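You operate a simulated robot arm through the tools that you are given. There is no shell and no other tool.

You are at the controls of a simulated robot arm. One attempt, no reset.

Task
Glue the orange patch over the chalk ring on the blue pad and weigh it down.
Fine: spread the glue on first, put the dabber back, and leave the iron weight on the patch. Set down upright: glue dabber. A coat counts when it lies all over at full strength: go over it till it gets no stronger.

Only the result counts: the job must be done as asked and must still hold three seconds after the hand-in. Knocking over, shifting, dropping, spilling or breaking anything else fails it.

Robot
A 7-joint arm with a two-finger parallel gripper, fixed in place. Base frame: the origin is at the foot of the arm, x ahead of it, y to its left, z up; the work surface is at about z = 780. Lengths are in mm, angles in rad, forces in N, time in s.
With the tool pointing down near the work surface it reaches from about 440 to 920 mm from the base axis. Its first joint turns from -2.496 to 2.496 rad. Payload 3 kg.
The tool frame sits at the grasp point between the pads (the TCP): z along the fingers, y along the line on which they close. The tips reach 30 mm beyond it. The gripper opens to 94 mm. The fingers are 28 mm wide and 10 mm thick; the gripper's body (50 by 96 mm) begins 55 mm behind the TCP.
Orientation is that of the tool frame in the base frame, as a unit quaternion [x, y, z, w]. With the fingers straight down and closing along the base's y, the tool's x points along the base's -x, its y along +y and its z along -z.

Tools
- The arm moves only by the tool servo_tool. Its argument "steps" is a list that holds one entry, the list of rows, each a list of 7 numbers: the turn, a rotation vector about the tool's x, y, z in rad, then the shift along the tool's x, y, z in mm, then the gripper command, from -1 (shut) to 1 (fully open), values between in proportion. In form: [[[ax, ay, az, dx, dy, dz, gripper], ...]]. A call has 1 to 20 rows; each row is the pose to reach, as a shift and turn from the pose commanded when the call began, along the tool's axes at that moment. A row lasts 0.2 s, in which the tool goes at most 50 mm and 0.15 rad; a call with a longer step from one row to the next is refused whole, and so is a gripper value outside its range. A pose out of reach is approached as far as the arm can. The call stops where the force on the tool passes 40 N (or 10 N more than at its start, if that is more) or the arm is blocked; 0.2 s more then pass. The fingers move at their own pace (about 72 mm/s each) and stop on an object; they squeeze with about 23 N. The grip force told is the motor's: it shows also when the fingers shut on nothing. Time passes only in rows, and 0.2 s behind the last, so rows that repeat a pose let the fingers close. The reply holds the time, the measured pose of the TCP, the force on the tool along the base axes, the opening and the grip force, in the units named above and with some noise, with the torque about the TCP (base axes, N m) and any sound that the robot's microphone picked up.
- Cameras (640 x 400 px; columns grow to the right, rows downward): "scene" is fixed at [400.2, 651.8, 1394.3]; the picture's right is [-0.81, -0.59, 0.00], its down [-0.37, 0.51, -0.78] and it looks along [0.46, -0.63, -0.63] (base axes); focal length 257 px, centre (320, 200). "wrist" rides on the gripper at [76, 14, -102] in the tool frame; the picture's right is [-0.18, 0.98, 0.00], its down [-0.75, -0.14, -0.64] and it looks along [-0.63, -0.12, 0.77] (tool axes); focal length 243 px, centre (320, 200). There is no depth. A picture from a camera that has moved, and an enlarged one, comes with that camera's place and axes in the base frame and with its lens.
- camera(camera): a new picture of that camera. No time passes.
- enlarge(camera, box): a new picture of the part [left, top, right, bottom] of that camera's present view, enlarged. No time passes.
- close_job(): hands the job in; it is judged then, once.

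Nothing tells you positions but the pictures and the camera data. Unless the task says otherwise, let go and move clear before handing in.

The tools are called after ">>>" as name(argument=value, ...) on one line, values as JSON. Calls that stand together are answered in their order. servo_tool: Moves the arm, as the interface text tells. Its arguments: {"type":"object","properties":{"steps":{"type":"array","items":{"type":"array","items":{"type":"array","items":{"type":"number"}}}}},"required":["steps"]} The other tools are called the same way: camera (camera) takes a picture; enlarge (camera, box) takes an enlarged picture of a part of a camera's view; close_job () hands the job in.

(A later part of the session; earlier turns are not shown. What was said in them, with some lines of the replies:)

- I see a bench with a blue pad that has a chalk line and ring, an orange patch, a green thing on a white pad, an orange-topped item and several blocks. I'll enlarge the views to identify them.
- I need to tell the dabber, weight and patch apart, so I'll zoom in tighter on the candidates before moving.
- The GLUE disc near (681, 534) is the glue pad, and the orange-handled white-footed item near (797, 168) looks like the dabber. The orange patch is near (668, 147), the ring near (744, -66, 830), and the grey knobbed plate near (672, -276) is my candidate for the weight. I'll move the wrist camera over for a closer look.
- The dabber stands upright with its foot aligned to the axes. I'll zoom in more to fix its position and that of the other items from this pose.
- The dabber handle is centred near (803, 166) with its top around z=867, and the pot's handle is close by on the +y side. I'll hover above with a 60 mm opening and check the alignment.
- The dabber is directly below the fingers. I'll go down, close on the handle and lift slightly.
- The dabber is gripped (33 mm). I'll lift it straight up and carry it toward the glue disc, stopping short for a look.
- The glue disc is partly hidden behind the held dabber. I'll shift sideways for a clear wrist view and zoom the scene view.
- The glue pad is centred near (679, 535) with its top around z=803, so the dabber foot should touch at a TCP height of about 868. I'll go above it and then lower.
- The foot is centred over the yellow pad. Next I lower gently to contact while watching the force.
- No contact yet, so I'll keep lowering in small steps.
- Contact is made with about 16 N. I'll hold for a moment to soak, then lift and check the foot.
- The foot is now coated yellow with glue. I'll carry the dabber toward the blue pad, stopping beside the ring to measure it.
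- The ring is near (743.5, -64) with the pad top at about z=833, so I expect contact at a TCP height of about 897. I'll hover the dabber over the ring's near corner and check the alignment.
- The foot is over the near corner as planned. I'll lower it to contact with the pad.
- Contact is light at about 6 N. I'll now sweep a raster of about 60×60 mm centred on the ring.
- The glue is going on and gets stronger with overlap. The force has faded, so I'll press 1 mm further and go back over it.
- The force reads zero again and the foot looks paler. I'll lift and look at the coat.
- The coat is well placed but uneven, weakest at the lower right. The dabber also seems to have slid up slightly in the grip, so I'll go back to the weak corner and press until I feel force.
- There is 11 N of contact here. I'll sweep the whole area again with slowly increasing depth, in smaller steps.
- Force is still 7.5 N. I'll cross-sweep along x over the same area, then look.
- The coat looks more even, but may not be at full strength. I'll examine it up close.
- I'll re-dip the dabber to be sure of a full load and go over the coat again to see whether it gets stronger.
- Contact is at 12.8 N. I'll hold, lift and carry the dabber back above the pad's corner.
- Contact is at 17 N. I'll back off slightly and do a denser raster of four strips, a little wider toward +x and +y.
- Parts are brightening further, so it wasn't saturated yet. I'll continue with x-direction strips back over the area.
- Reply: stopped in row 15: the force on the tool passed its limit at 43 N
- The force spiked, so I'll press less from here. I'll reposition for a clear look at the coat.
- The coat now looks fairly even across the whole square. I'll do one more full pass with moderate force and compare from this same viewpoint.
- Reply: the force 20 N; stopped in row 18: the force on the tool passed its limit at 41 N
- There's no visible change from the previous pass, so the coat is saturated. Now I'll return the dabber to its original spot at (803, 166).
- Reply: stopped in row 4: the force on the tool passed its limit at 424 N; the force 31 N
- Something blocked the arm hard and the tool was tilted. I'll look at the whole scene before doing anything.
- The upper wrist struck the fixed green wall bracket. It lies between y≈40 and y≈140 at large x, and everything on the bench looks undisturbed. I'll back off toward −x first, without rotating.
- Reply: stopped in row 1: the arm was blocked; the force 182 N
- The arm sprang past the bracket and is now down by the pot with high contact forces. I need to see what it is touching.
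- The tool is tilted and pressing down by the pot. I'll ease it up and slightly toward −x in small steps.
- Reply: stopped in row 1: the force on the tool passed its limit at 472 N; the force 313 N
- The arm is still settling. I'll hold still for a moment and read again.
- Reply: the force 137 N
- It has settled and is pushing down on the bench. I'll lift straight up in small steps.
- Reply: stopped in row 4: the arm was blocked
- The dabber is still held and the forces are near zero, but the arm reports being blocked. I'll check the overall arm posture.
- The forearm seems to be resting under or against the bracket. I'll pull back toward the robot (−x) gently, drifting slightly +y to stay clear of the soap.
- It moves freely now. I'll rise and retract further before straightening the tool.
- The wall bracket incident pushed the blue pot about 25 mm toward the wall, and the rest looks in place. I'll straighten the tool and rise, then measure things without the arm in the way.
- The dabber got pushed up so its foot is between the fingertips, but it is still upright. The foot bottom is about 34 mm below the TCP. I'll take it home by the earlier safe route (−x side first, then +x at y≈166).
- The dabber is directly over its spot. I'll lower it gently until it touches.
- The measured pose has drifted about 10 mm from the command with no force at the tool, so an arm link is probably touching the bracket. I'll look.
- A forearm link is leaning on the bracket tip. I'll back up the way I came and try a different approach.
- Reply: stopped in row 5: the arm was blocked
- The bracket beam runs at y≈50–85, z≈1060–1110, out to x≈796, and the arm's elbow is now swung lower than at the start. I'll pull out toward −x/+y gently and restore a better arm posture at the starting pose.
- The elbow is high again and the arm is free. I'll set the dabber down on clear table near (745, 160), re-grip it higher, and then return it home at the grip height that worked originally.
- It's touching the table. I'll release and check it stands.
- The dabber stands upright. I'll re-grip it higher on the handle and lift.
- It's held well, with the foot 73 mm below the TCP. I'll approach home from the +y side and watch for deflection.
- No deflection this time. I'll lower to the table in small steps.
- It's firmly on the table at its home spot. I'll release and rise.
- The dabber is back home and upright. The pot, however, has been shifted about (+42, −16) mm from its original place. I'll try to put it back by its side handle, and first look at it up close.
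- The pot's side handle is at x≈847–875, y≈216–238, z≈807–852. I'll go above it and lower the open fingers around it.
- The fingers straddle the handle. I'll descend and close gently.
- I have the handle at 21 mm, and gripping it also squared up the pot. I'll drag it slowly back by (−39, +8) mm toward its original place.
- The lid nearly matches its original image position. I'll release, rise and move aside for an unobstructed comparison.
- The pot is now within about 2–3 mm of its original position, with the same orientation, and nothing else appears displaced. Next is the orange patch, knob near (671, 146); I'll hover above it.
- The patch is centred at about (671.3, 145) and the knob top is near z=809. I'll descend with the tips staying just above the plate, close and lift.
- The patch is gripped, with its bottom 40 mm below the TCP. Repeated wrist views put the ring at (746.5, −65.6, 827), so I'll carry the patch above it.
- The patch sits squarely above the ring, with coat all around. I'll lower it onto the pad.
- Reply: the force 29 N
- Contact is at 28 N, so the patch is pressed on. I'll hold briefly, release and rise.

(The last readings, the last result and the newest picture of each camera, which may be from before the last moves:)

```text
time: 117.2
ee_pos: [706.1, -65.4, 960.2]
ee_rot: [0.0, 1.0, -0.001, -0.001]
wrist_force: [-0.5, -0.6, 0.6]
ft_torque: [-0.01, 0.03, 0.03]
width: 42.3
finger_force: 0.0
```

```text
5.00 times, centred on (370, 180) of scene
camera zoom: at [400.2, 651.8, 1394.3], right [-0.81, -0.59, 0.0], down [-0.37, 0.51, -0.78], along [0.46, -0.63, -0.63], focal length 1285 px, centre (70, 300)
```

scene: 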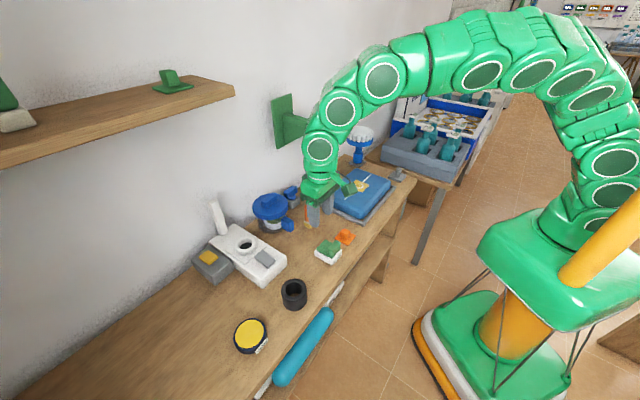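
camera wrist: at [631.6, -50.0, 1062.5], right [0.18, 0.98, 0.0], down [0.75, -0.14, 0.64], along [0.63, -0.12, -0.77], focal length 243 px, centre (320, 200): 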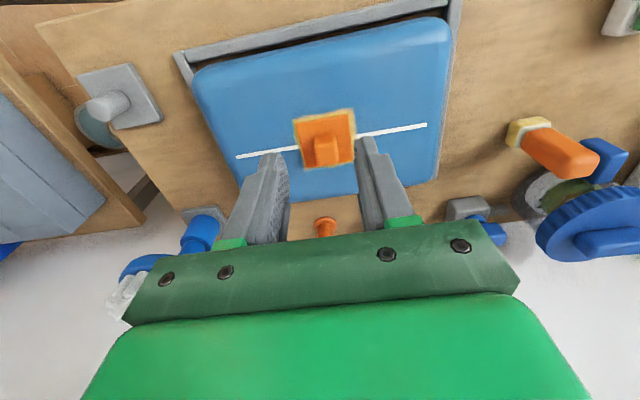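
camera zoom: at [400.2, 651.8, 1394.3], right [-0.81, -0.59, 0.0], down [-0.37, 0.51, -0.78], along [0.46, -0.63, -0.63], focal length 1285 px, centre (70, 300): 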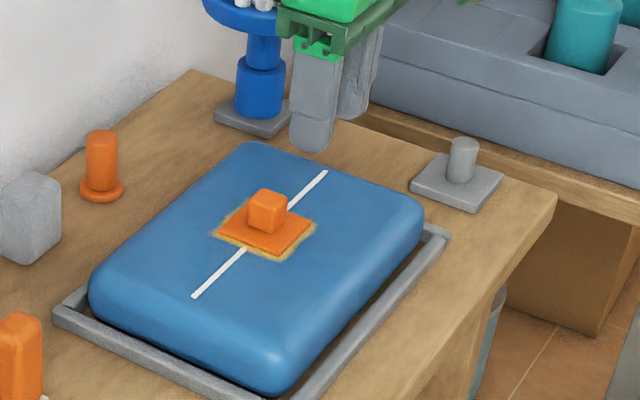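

The patch sits centred on the ring with a coat margin all around. Now for the iron weight, which could be the grey knobbed plate, the rough grey block or the dark hollow cylinder; I'll look closely at the grey plate first.

>>> servo_tool(steps=[[[0, 0, 0, 24, -32, 0, -0.1], [0, 0, 0, 47, -63, 0, -0.1], [0, 0, 0, 70, -95, 0, -0.1], [0, 0, 0, 94, -127, 10, -0.1], [0, 0, 0, 117, -158, 25, -0.1], [0, 0, 0, 136, -190, 40, -0.1], [0, 0, 0, 136, -190, 40, -0.1]]])

>>> camera(camera="wrist")

>>> enlarge(camera="wrist", box=[240, 100, 400, 240])

>>> enlarge(camera="scene", box=[370, 150, 420, 200])

>>> enlarge(camera="scene", box=[270, 265, 320, 315])

>>> enlarge(camera="scene", box=[300, 160, 340, 200])

```text
time: 118.8
ee_pos: [571.1, -255.4, 920.2]
ee_rot: [0.0, 1.0, 0.0, -0.001]
wrist_force: [0.0, -0.2, 0.3]
ft_torque: [0.03, -0.01, 0.05]
width: 42.2
finger_force: 0.0
```

```text
taken
camera wrist: at [496.5, -240.5, 1022.0], right [0.18, 0.98, 0.0], down [0.76, -0.14, 0.64], along [0.63, -0.12, -0.77], focal length 243 px, centre (320, 200)
```

wrist: 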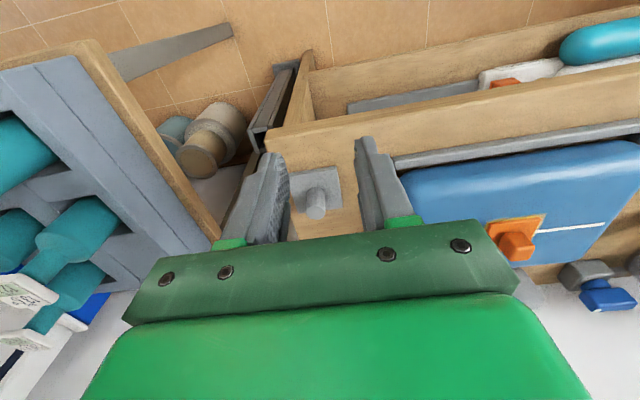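

```text
2.86 times, centred on (320, 170) of wrist
camera zoom: at [496.5, -240.5, 1022.0], right [0.18, 0.98, 0.0], down [0.76, -0.14, 0.64], along [0.63, -0.12, -0.77], focal length 693 px, centre (320, 286)
```

zoom: 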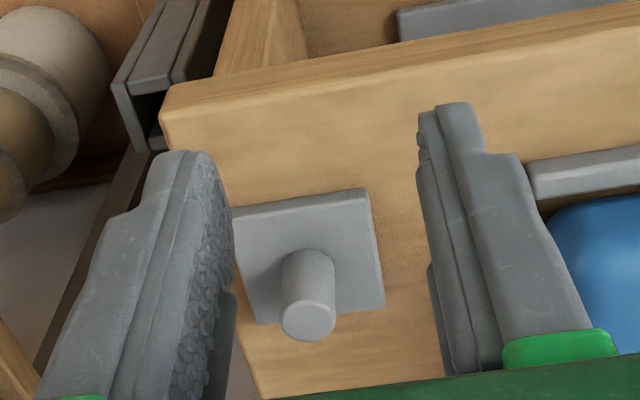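

```text
8.00 times, centred on (395, 175) of scene
camera zoom: at [400.2, 651.8, 1394.3], right [-0.81, -0.59, 0.0], down [-0.37, 0.51, -0.78], along [0.46, -0.63, -0.63], focal length 2056 px, centre (-280, 400)
```

zoom: 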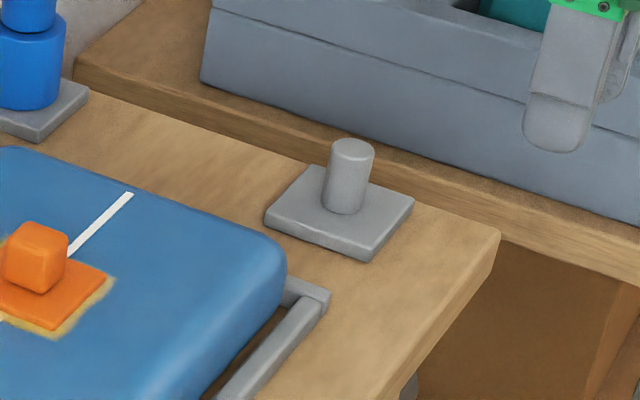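

```text
8.00 times, centred on (295, 290) of scene
camera zoom: at [400.2, 651.8, 1394.3], right [-0.81, -0.59, 0.0], down [-0.37, 0.51, -0.78], along [0.46, -0.63, -0.63], focal length 2056 px, centre (520, -520)
```

zoom: 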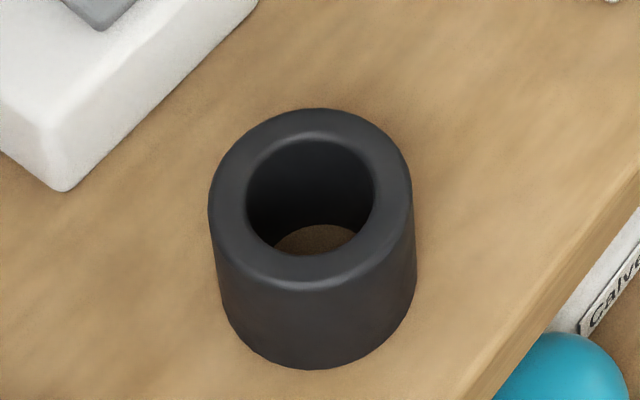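

```text
10.00 times, centred on (320, 180) of scene
camera zoom: at [400.2, 651.8, 1394.3], right [-0.81, -0.59, 0.0], down [-0.37, 0.51, -0.78], along [0.46, -0.63, -0.63], focal length 2569 px, centre (320, 400)
```

zoom: 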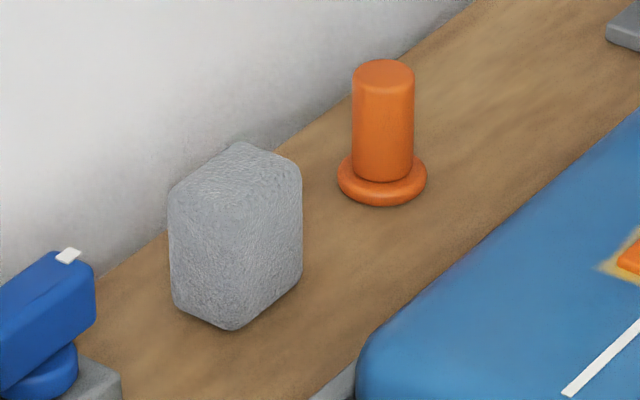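

The grey knobbed plate is the same kind of base that the brush stands on, so it is a stand. The dark hollow cylinder is about 65 mm outside with a hole of about 41 mm, which fits over the patch knob, so it must be the iron weight. I'll go and look at it.

>>> servo_tool(steps=[[[0, 0, 0, 0, 40, -20, 1], [0, 0, 0, 0, 86, -40, 1], [0, 0, 0, 0, 132, -40, 1], [0, 0, 0, 0, 178, -40, 1], [0, 0, 0, 0, 224, -40, 1], [0, 0, 0, 0, 270, -40, 1], [0, 0, 0, 0, 316, -40, 1], [0, 0, 0, 0, 362, -40, 1], [0, 0, 0, 0, 408, -40, 1], [0, 0, 0, 0, 454, -40, 1], [0, 0, 0, 0, 500, -40, 1], [0, 0, 0, 0, 546, -40, 1], [0, 0, 0, 0, 592, -40, 1], [0, 0, 0, 0, 638, -30, 1], [0, 0, 0, 10, 678, -15, 1], [0, 0, 0, 10, 678, -15, 1]]])

>>> camera(camera="wrist")

>>> enlarge(camera="wrist", box=[240, 100, 400, 240])

>>> enlarge(camera="scene", box=[260, 250, 340, 330])

```text
refused: row 2 steps farther than a row can; nothing moved
```

```text
taken
camera wrist: at [496.5, -240.5, 1022.0], right [0.18, 0.98, 0.0], down [0.76, -0.14, 0.64], along [0.63, -0.12, -0.77], focal length 243 px, centre (320, 200)
```

wrist: 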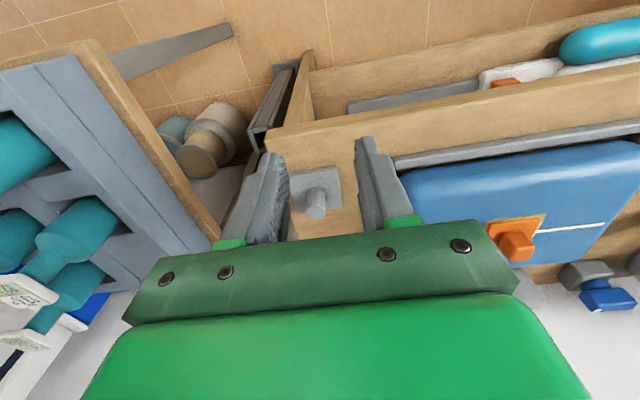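

```text
2.86 times, centred on (320, 170) of wrist
camera zoom: at [496.5, -240.5, 1022.0], right [0.18, 0.98, 0.0], down [0.76, -0.14, 0.64], along [0.63, -0.12, -0.77], focal length 693 px, centre (320, 286)
```

zoom: 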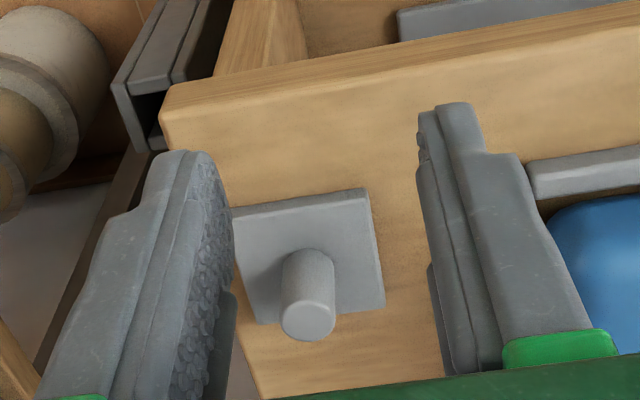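

```text
5.00 times, centred on (300, 290) of scene
camera zoom: at [400.2, 651.8, 1394.3], right [-0.81, -0.59, 0.0], down [-0.37, 0.51, -0.78], along [0.46, -0.63, -0.63], focal length 1285 px, centre (420, -250)
```

zoom: 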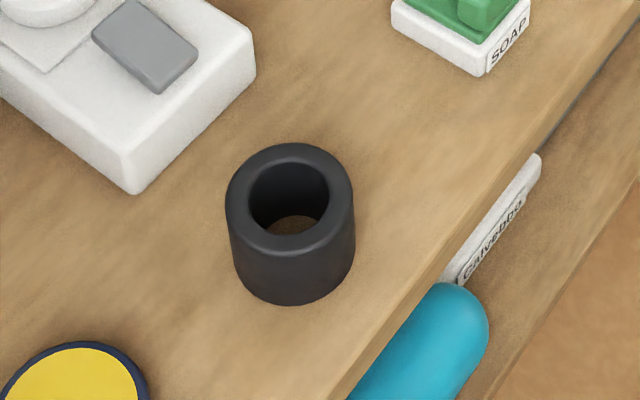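

The move was refused for one oversized step, so I'll resend it with smaller steps.

>>> servo_tool(steps=[[[0, 0, 0, 0, 36, -20, 1], [0, 0, 0, 0, 76, -40, 1], [0, 0, 0, 0, 122, -40, 1], [0, 0, 0, 0, 168, -40, 1], [0, 0, 0, 0, 214, -40, 1], [0, 0, 0, 0, 260, -40, 1], [0, 0, 0, 0, 306, -40, 1], [0, 0, 0, 0, 352, -40, 1], [0, 0, 0, 0, 398, -40, 1], [0, 0, 0, 0, 444, -40, 1], [0, 0, 0, 0, 490, -40, 1], [0, 0, 0, 0, 536, -40, 1], [0, 0, 0, 0, 582, -40, 1], [0, 0, 0, 0, 628, -35, 1], [0, 0, 0, 5, 662, -20, 1], [0, 0, 0, 10, 678, -15, 1], [0, 0, 0, 10, 678, -15, 1]]])

>>> camera(camera="wrist")

>>> enlarge(camera="wrist", box=[240, 100, 400, 240])

```text
time: 122.5
ee_pos: [560.5, 421.8, 934.6]
ee_rot: [0.0, 1.0, 0.001, 0.0]
wrist_force: [0.0, 0.0, -0.3]
ft_torque: [-0.02, -0.01, 0.03]
width: 93.9
finger_force: 0.1
```

```text
taken
camera wrist: at [485.8, 437.8, 1037.3], right [0.19, 0.98, 0.0], down [0.75, -0.14, 0.64], along [0.63, -0.12, -0.77], focal length 243 px, centre (320, 200)
```

wrist: 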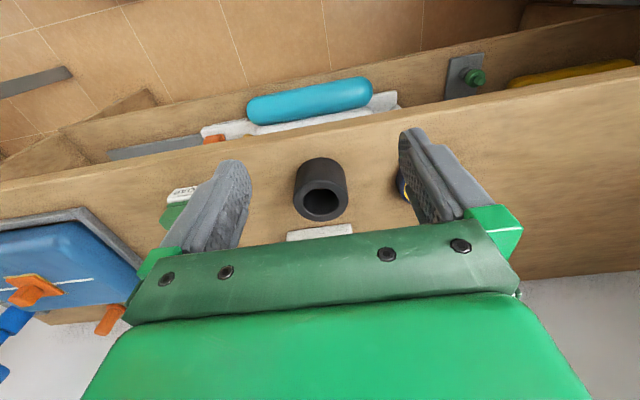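

```text
2.86 times, centred on (320, 170) of wrist
camera zoom: at [485.8, 437.8, 1037.3], right [0.19, 0.98, 0.0], down [0.75, -0.14, 0.64], along [0.63, -0.12, -0.77], focal length 693 px, centre (320, 286)
```

zoom: 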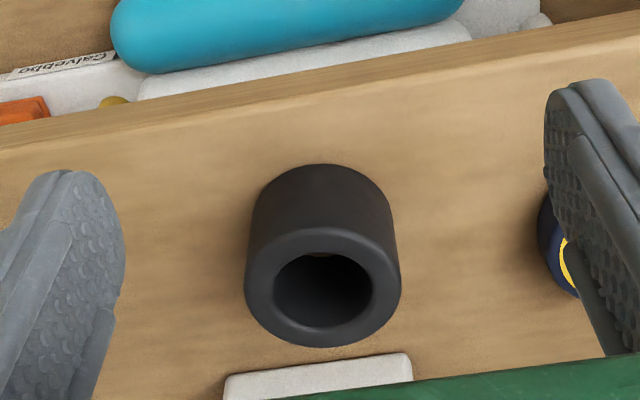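

The cylinder top is centred at (659, 405.6), z≈828, so it is about 48 mm tall. I'll go above it and descend partway to check the clearance.

>>> servo_tool(steps=[[[0, 0, 0, -33, -5, 0, 0.9], [0, 0, 0, -66, -11, 0, 0.9], [0, 0, 0, -99, -16, 0, 0.9], [0, 0, 0, -99, -16, 35, 0.9], [0, 0, 0, -99, -16, 55, 0.9], [0, 0, 0, -99, -16, 55, 0.9]]])

>>> camera(camera="wrist")

>>> enlarge(camera="scene", box=[260, 240, 340, 330])

```text
time: 123.8
ee_pos: [660.6, 405.8, 878.3]
ee_rot: [0.0, 1.0, 0.0, -0.001]
wrist_force: [-0.3, -0.2, -0.2]
ft_torque: [0.0, 0.02, -0.01]
width: 89.2
finger_force: 0.0
```

```text
taken
camera wrist: at [585.3, 421.5, 981.9], right [0.18, 0.98, 0.0], down [0.75, -0.14, 0.64], along [0.63, -0.12, -0.77], focal length 243 px, centre (320, 200)
```

wrist: 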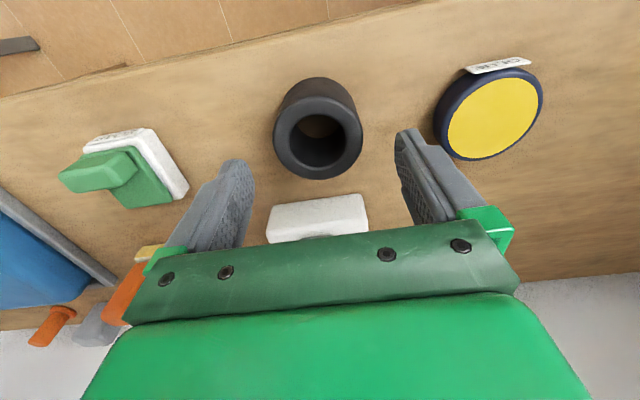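

```text
4.44 times, centred on (300, 285) of scene
camera zoom: at [400.2, 651.8, 1394.3], right [-0.81, -0.59, 0.0], down [-0.37, 0.51, -0.78], along [0.46, -0.63, -0.63], focal length 1142 px, centre (409, -178)
```

zoom: 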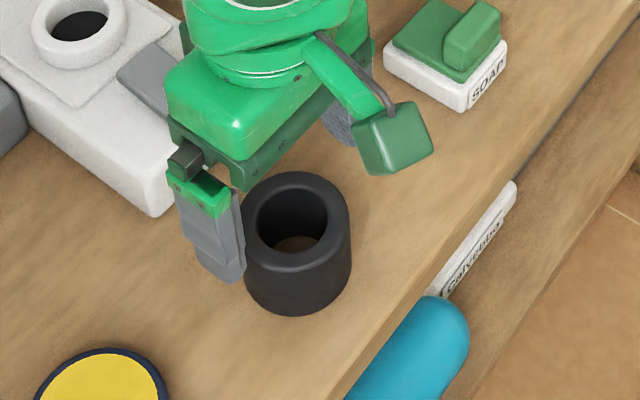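

Well centred. I'll descend, close, and check the weight on lifting.

>>> servo_tool(steps=[[[0, 0, 0, 1, 0, 25, 0.9], [0, 0, 0, 1, 0, 48, 0.9], [0, 0, 0, 1, 0, 59, 0.9], [0, 0, 0, 1, 0, 59, -1], [0, 0, 0, 1, 0, 59, -1], [0, 0, 0, 1, 0, 59, -1], [0, 0, 0, 1, 0, 59, -1], [0, 0, 0, 1, 0, 45, -1], [0, 0, 0, 1, 0, 30, -1], [0, 0, 0, 1, 0, 30, -1]]])

>>> camera(camera="wrist")

>>> enlarge(camera="scene", box=[260, 240, 340, 330])

```text
time: 126.0
ee_pos: [659.1, 407.1, 849.0]
ee_rot: [0.0, 1.0, 0.0, 0.0]
wrist_force: [-0.2, 0.7, -5.4]
ft_torque: [0.03, -0.03, 0.03]
width: 62.8
finger_force: 22.6
```

```text
taken
camera wrist: at [584.4, 421.3, 951.6], right [0.18, 0.98, 0.0], down [0.75, -0.14, 0.64], along [0.63, -0.12, -0.77], focal length 243 px, centre (320, 200)
```

wrist: 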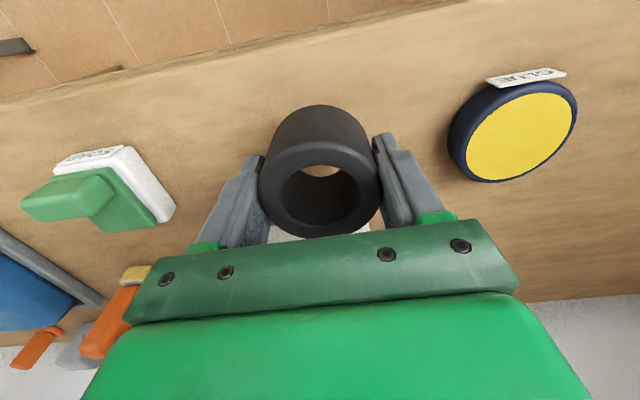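

```text
4.44 times, centred on (300, 285) of scene
camera zoom: at [400.2, 651.8, 1394.3], right [-0.81, -0.59, 0.0], down [-0.37, 0.51, -0.78], along [0.46, -0.63, -0.63], focal length 1142 px, centre (409, -178)
```

zoom: 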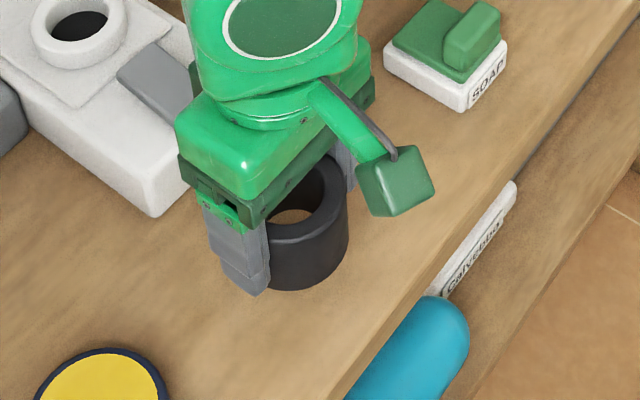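

It weighs about 0.55 kg, so this is the iron weight. I'll lift it high and carry it to above the patch.

>>> servo_tool(steps=[[[0, 0, 0, 0, 0, -35, -1], [0, 0, 0, 0, 0, -75, -1], [0, 0, 0, 0, 0, -111, -1], [0, 0, 0, -8, -43, -111, -1], [0, 0, 0, -16, -86, -111, -1], [0, 0, 0, -24, -129, -111, -1], [0, 0, 0, -32, -172, -111, -1], [0, 0, 0, -40, -215, -111, -1], [0, 0, 0, -48, -258, -111, -1], [0, 0, 0, -56, -301, -111, -1], [0, 0, 0, -64, -344, -111, -1], [0, 0, 0, -72, -387, -111, -1], [0, 0, 0, -80, -430, -111, -1], [0, 0, 0, -88, -472, -111, -1], [0, 0, 0, -88, -472, -80, -1], [0, 0, 0, -88, -472, -60, -1], [0, 0, 0, -88, -472, -60, -1]]])

>>> camera(camera="wrist")

>>> enlarge(camera="wrist", box=[240, 80, 400, 220])

>>> enlarge(camera="scene", box=[330, 140, 410, 220])

```text
time: 129.7
ee_pos: [746.7, -66.1, 909.0]
ee_rot: [0.0, 1.0, 0.001, -0.001]
wrist_force: [0.5, -0.3, -5.0]
ft_torque: [-0.01, -0.03, 0.0]
width: 63.0
finger_force: 22.4
```

```text
taken
camera wrist: at [671.8, -51.5, 1010.6], right [0.18, 0.98, 0.0], down [0.75, -0.14, 0.64], along [0.63, -0.12, -0.77], focal length 243 px, centre (320, 200)
```

wrist: 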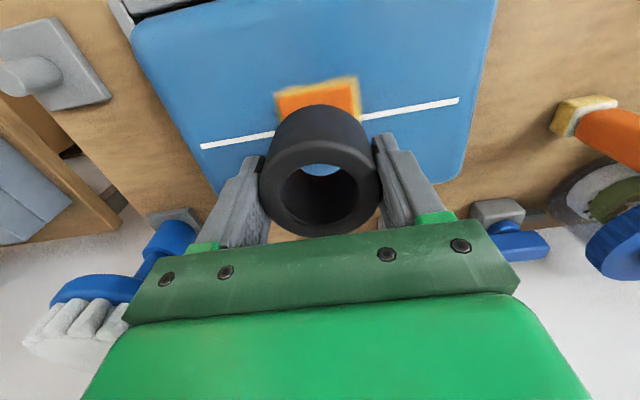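

```text
2.86 times, centred on (320, 150) of wrist
camera zoom: at [671.8, -51.5, 1010.6], right [0.18, 0.98, 0.0], down [0.75, -0.14, 0.64], along [0.63, -0.12, -0.77], focal length 693 px, centre (320, 343)
```

zoom: 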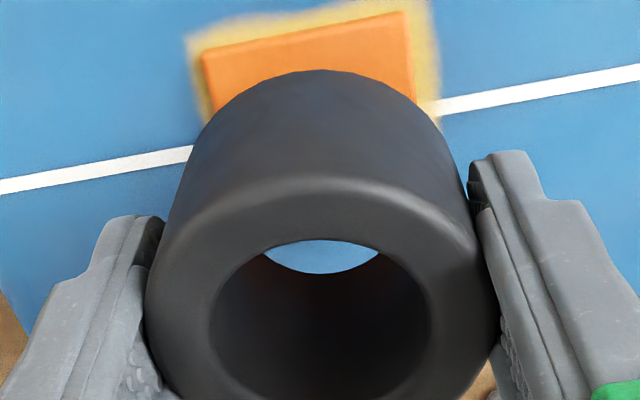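

```text
5.00 times, centred on (370, 180) of scene
camera zoom: at [400.2, 651.8, 1394.3], right [-0.81, -0.59, 0.0], down [-0.37, 0.51, -0.78], along [0.46, -0.63, -0.63], focal length 1285 px, centre (70, 300)
```

zoom: 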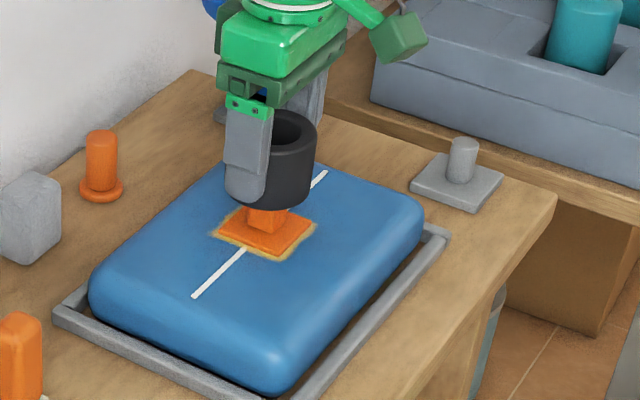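

It's aligned over the knob. I'll lower slowly so the hole goes over the knob, watching for early contact.

>>> servo_tool(steps=[[[0, 0, 0, 0, 0, 6, -1], [0, 0, 0, 0, 0, 12, -1], [0, 0, 0, 0, 0, 16, -1], [0, 0, 0, 0, 0, 20, -1], [0, 0, 0, 0, 0, 24, -1], [0, 0, 0, 0, 0, 24, -1]]])

>>> enlarge(camera="wrist", box=[240, 80, 400, 220])

>>> enlarge(camera="scene", box=[330, 140, 410, 220])

```text
time: 131.1
ee_pos: [746.4, -65.3, 884.3]
ee_rot: [0.0, 1.0, 0.0, -0.001]
wrist_force: [-0.1, -0.5, -4.7]
ft_torque: [-0.03, 0.01, -0.04]
width: 62.9
finger_force: 23.3
```

```text
2.86 times, centred on (320, 150) of wrist
camera zoom: at [671.5, -50.7, 987.0], right [0.18, 0.98, 0.0], down [0.76, -0.14, 0.64], along [0.63, -0.12, -0.77], focal length 693 px, centre (320, 343)
```

zoom: 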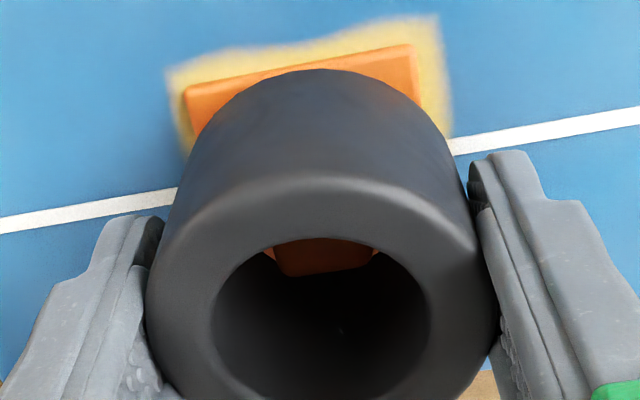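

```text
5.00 times, centred on (370, 180) of scene
camera zoom: at [400.2, 651.8, 1394.3], right [-0.81, -0.59, 0.0], down [-0.37, 0.51, -0.78], along [0.46, -0.63, -0.63], focal length 1285 px, centre (70, 300)
```

zoom: 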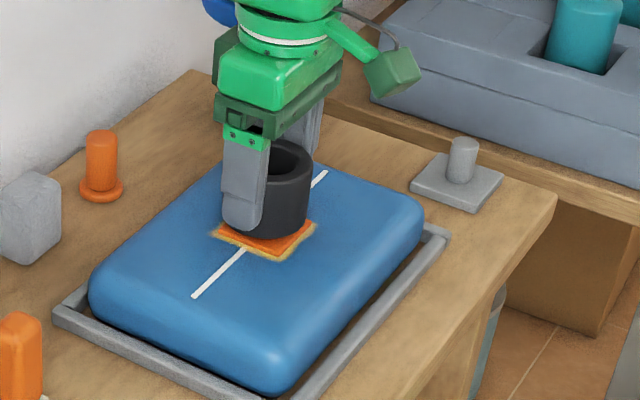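

The knob is entering the hole without contact. I'll continue down to the plate.

>>> servo_tool(steps=[[[0, 0, 0, 0, 0, 4, -1], [0, 0, 0, 0, 0, 8, -1], [0, 0, 0, 0, 0, 11, -1], [0, 0, 0, 0, 0, 12, -1], [0, 0, 0, 0, 0, 12, -1]]])

```text
time: 132.2
ee_pos: [746.5, -65.6, 872.8]
ee_rot: [0.0, 1.0, 0.0, -0.002]
wrist_force: [3.9, -1.0, 11.7]
ft_torque: [-0.07, -0.24, 0.01]
width: 62.9
finger_force: 23.1
```

The weight is resting on the patch. I'll open slowly, rise straight up and check.

>>> servo_tool(steps=[[[0, 0, 0, 0, 0, -0.5, 0.5], [0, 0, 0, 0, 0, -0.5, 0.8], [0, 0, 0, 0, 0, -0.5, 0.8], [0, 0, 0, 0, 0, -15, 0.8], [0, 0, 0, 0, 0, -45, 0.8], [0, 0, 0, 0, 0, -85, 0.8], [0, 0, 0, 40, 0, -100, 0.8], [0, 0, 0, 80, 0, -120, 0.8], [0, 0, 0, 80, 0, -120, 0.8]]])

>>> camera(camera="wrist")

>>> enlarge(camera="scene", box=[330, 140, 410, 220])

>>> enlarge(camera="scene", box=[240, 130, 420, 280])

```text
time: 134.2
ee_pos: [665.6, -66.0, 992.4]
ee_rot: [0.001, 1.0, -0.001, 0.0]
wrist_force: [0.1, -0.3, -0.3]
ft_torque: [-0.01, -0.01, -0.03]
width: 84.6
finger_force: 0.1
```

```text
taken
camera wrist: at [591.1, -51.2, 1095.3], right [0.18, 0.98, 0.0], down [0.75, -0.14, 0.64], along [0.63, -0.12, -0.77], focal length 243 px, centre (320, 200)
```

wrist: 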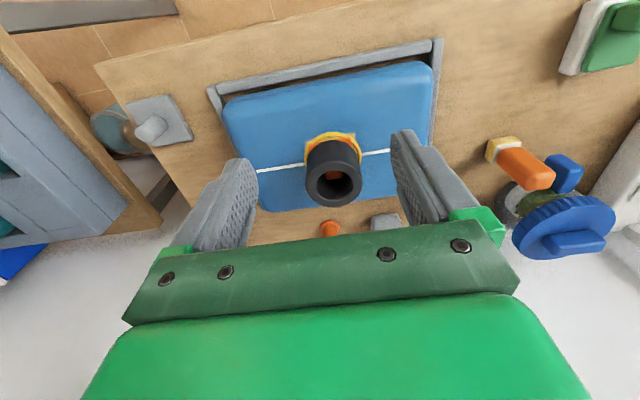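

```text
5.00 times, centred on (370, 180) of scene
camera zoom: at [400.2, 651.8, 1394.3], right [-0.81, -0.59, 0.0], down [-0.37, 0.51, -0.78], along [0.46, -0.63, -0.63], focal length 1285 px, centre (70, 300)
```

zoom: 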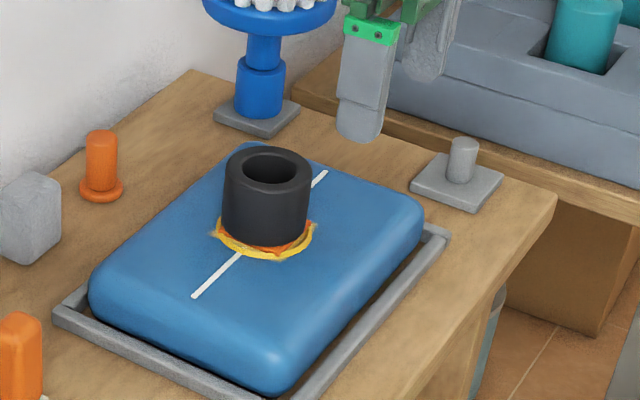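

```text
2.67 times, centred on (330, 205) of scene
camera zoom: at [400.2, 651.8, 1394.3], right [-0.81, -0.59, 0.0], down [-0.37, 0.51, -0.78], along [0.46, -0.63, -0.63], focal length 685 px, centre (293, 187)
```

zoom: 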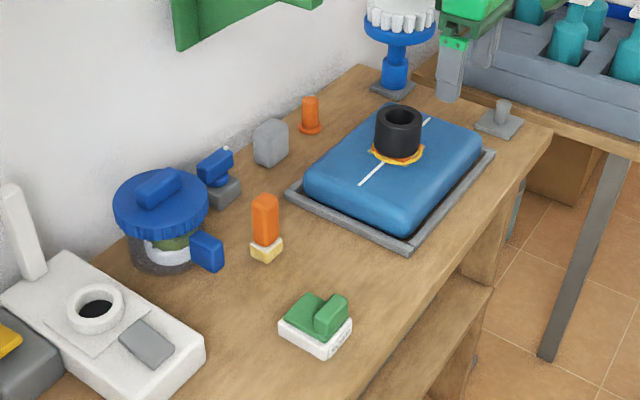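

The weight sits over the patch with the knob in its bore, and a bead of glue has squeezed out around it. I'll do a final check of the bench for smears or displaced items before handing in.

>>> enlarge(camera="scene", box=[290, 190, 370, 270])

>>> enlarge(camera="scene", box=[240, 160, 350, 240])

>>> enlarge(camera="wrist", box=[280, 110, 390, 220])

>>> camera(camera="scene")

```text
5.00 times, centred on (330, 230) of scene
camera zoom: at [400.2, 651.8, 1394.3], right [-0.81, -0.59, 0.0], down [-0.37, 0.51, -0.78], along [0.46, -0.63, -0.63], focal length 1285 px, centre (270, 50)
```

zoom: 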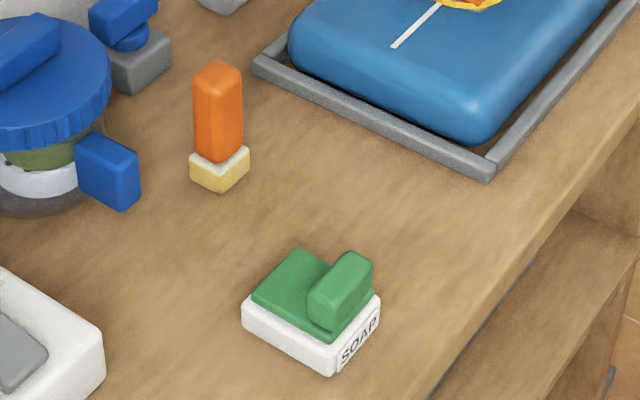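

```text
5.00 times, centred on (295, 200) of scene
camera zoom: at [400.2, 651.8, 1394.3], right [-0.81, -0.59, 0.0], down [-0.37, 0.51, -0.78], along [0.46, -0.63, -0.63], focal length 1285 px, centre (445, 200)
```

zoom: 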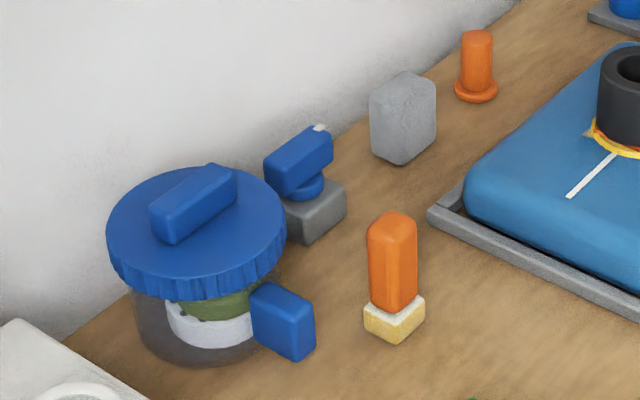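

```text
3.64 times, centred on (335, 165) of wrist
camera zoom: at [591.1, -51.2, 1095.3], right [0.18, 0.98, 0.0], down [0.75, -0.14, 0.64], along [0.63, -0.12, -0.77], focal length 882 px, centre (266, 327)
```

zoom: 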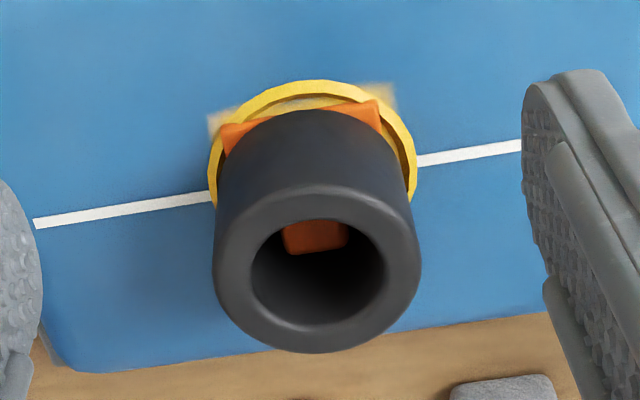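

```text
taken
```

scene: 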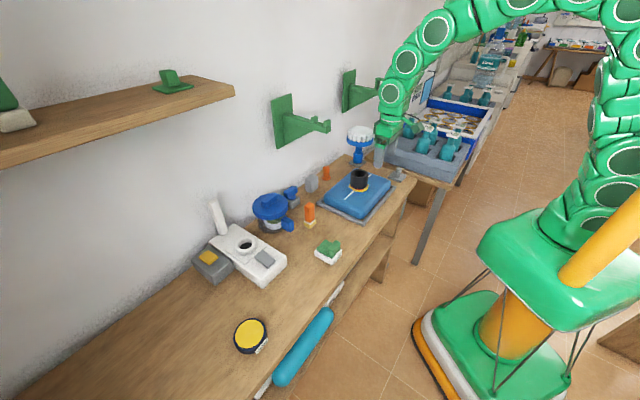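

The coat, patch and weight are in place, with an even glue bead around the patch. The dabber is upright at its original spot, and the pot I bumped is back within about 3 mm. I'm handing in.

>>> close_job()

```text
The job is handed in.
```

The orange patch is glued over the chalk ring with the iron weight on it, and the job is handed in. One accident along the way may count against it: the arm pushed the blue pot out of place.

- **Glue:** I loaded the dabber from the GLUE disc twice. I went over an area of about 60 mm square around the ring until another full pass made no visible difference.
- **Dabber:** It stands upright on its original spot, within 2–3 mm as far as the pictures show. On the way it stood briefly on clear table so I could re-grip it. The pictures show no smear there.
- **Patch and weight:** The patch is centred on the ring. I took the dark hollow cylinder to be the iron weight. It weighs about 0.55 kg, its hole fits over the patch's knob, and an even bead of glue squeezed out around the patch when I set it down.

**The accident:** While carrying the dabber back, the arm hit the green bracket on the wall, peaking at about 424 N. It then sprang sideways and pressed down on the bench next to the pot with up to about 470 N.

- **Pot:** It was pushed about 40 mm toward the wall. I dragged it back by its handle, and it now matches its original position to about 2–3 mm, facing the same way.
- **Everything else:** Nothing else looks moved or damaged, but I could only check that from the pictures.
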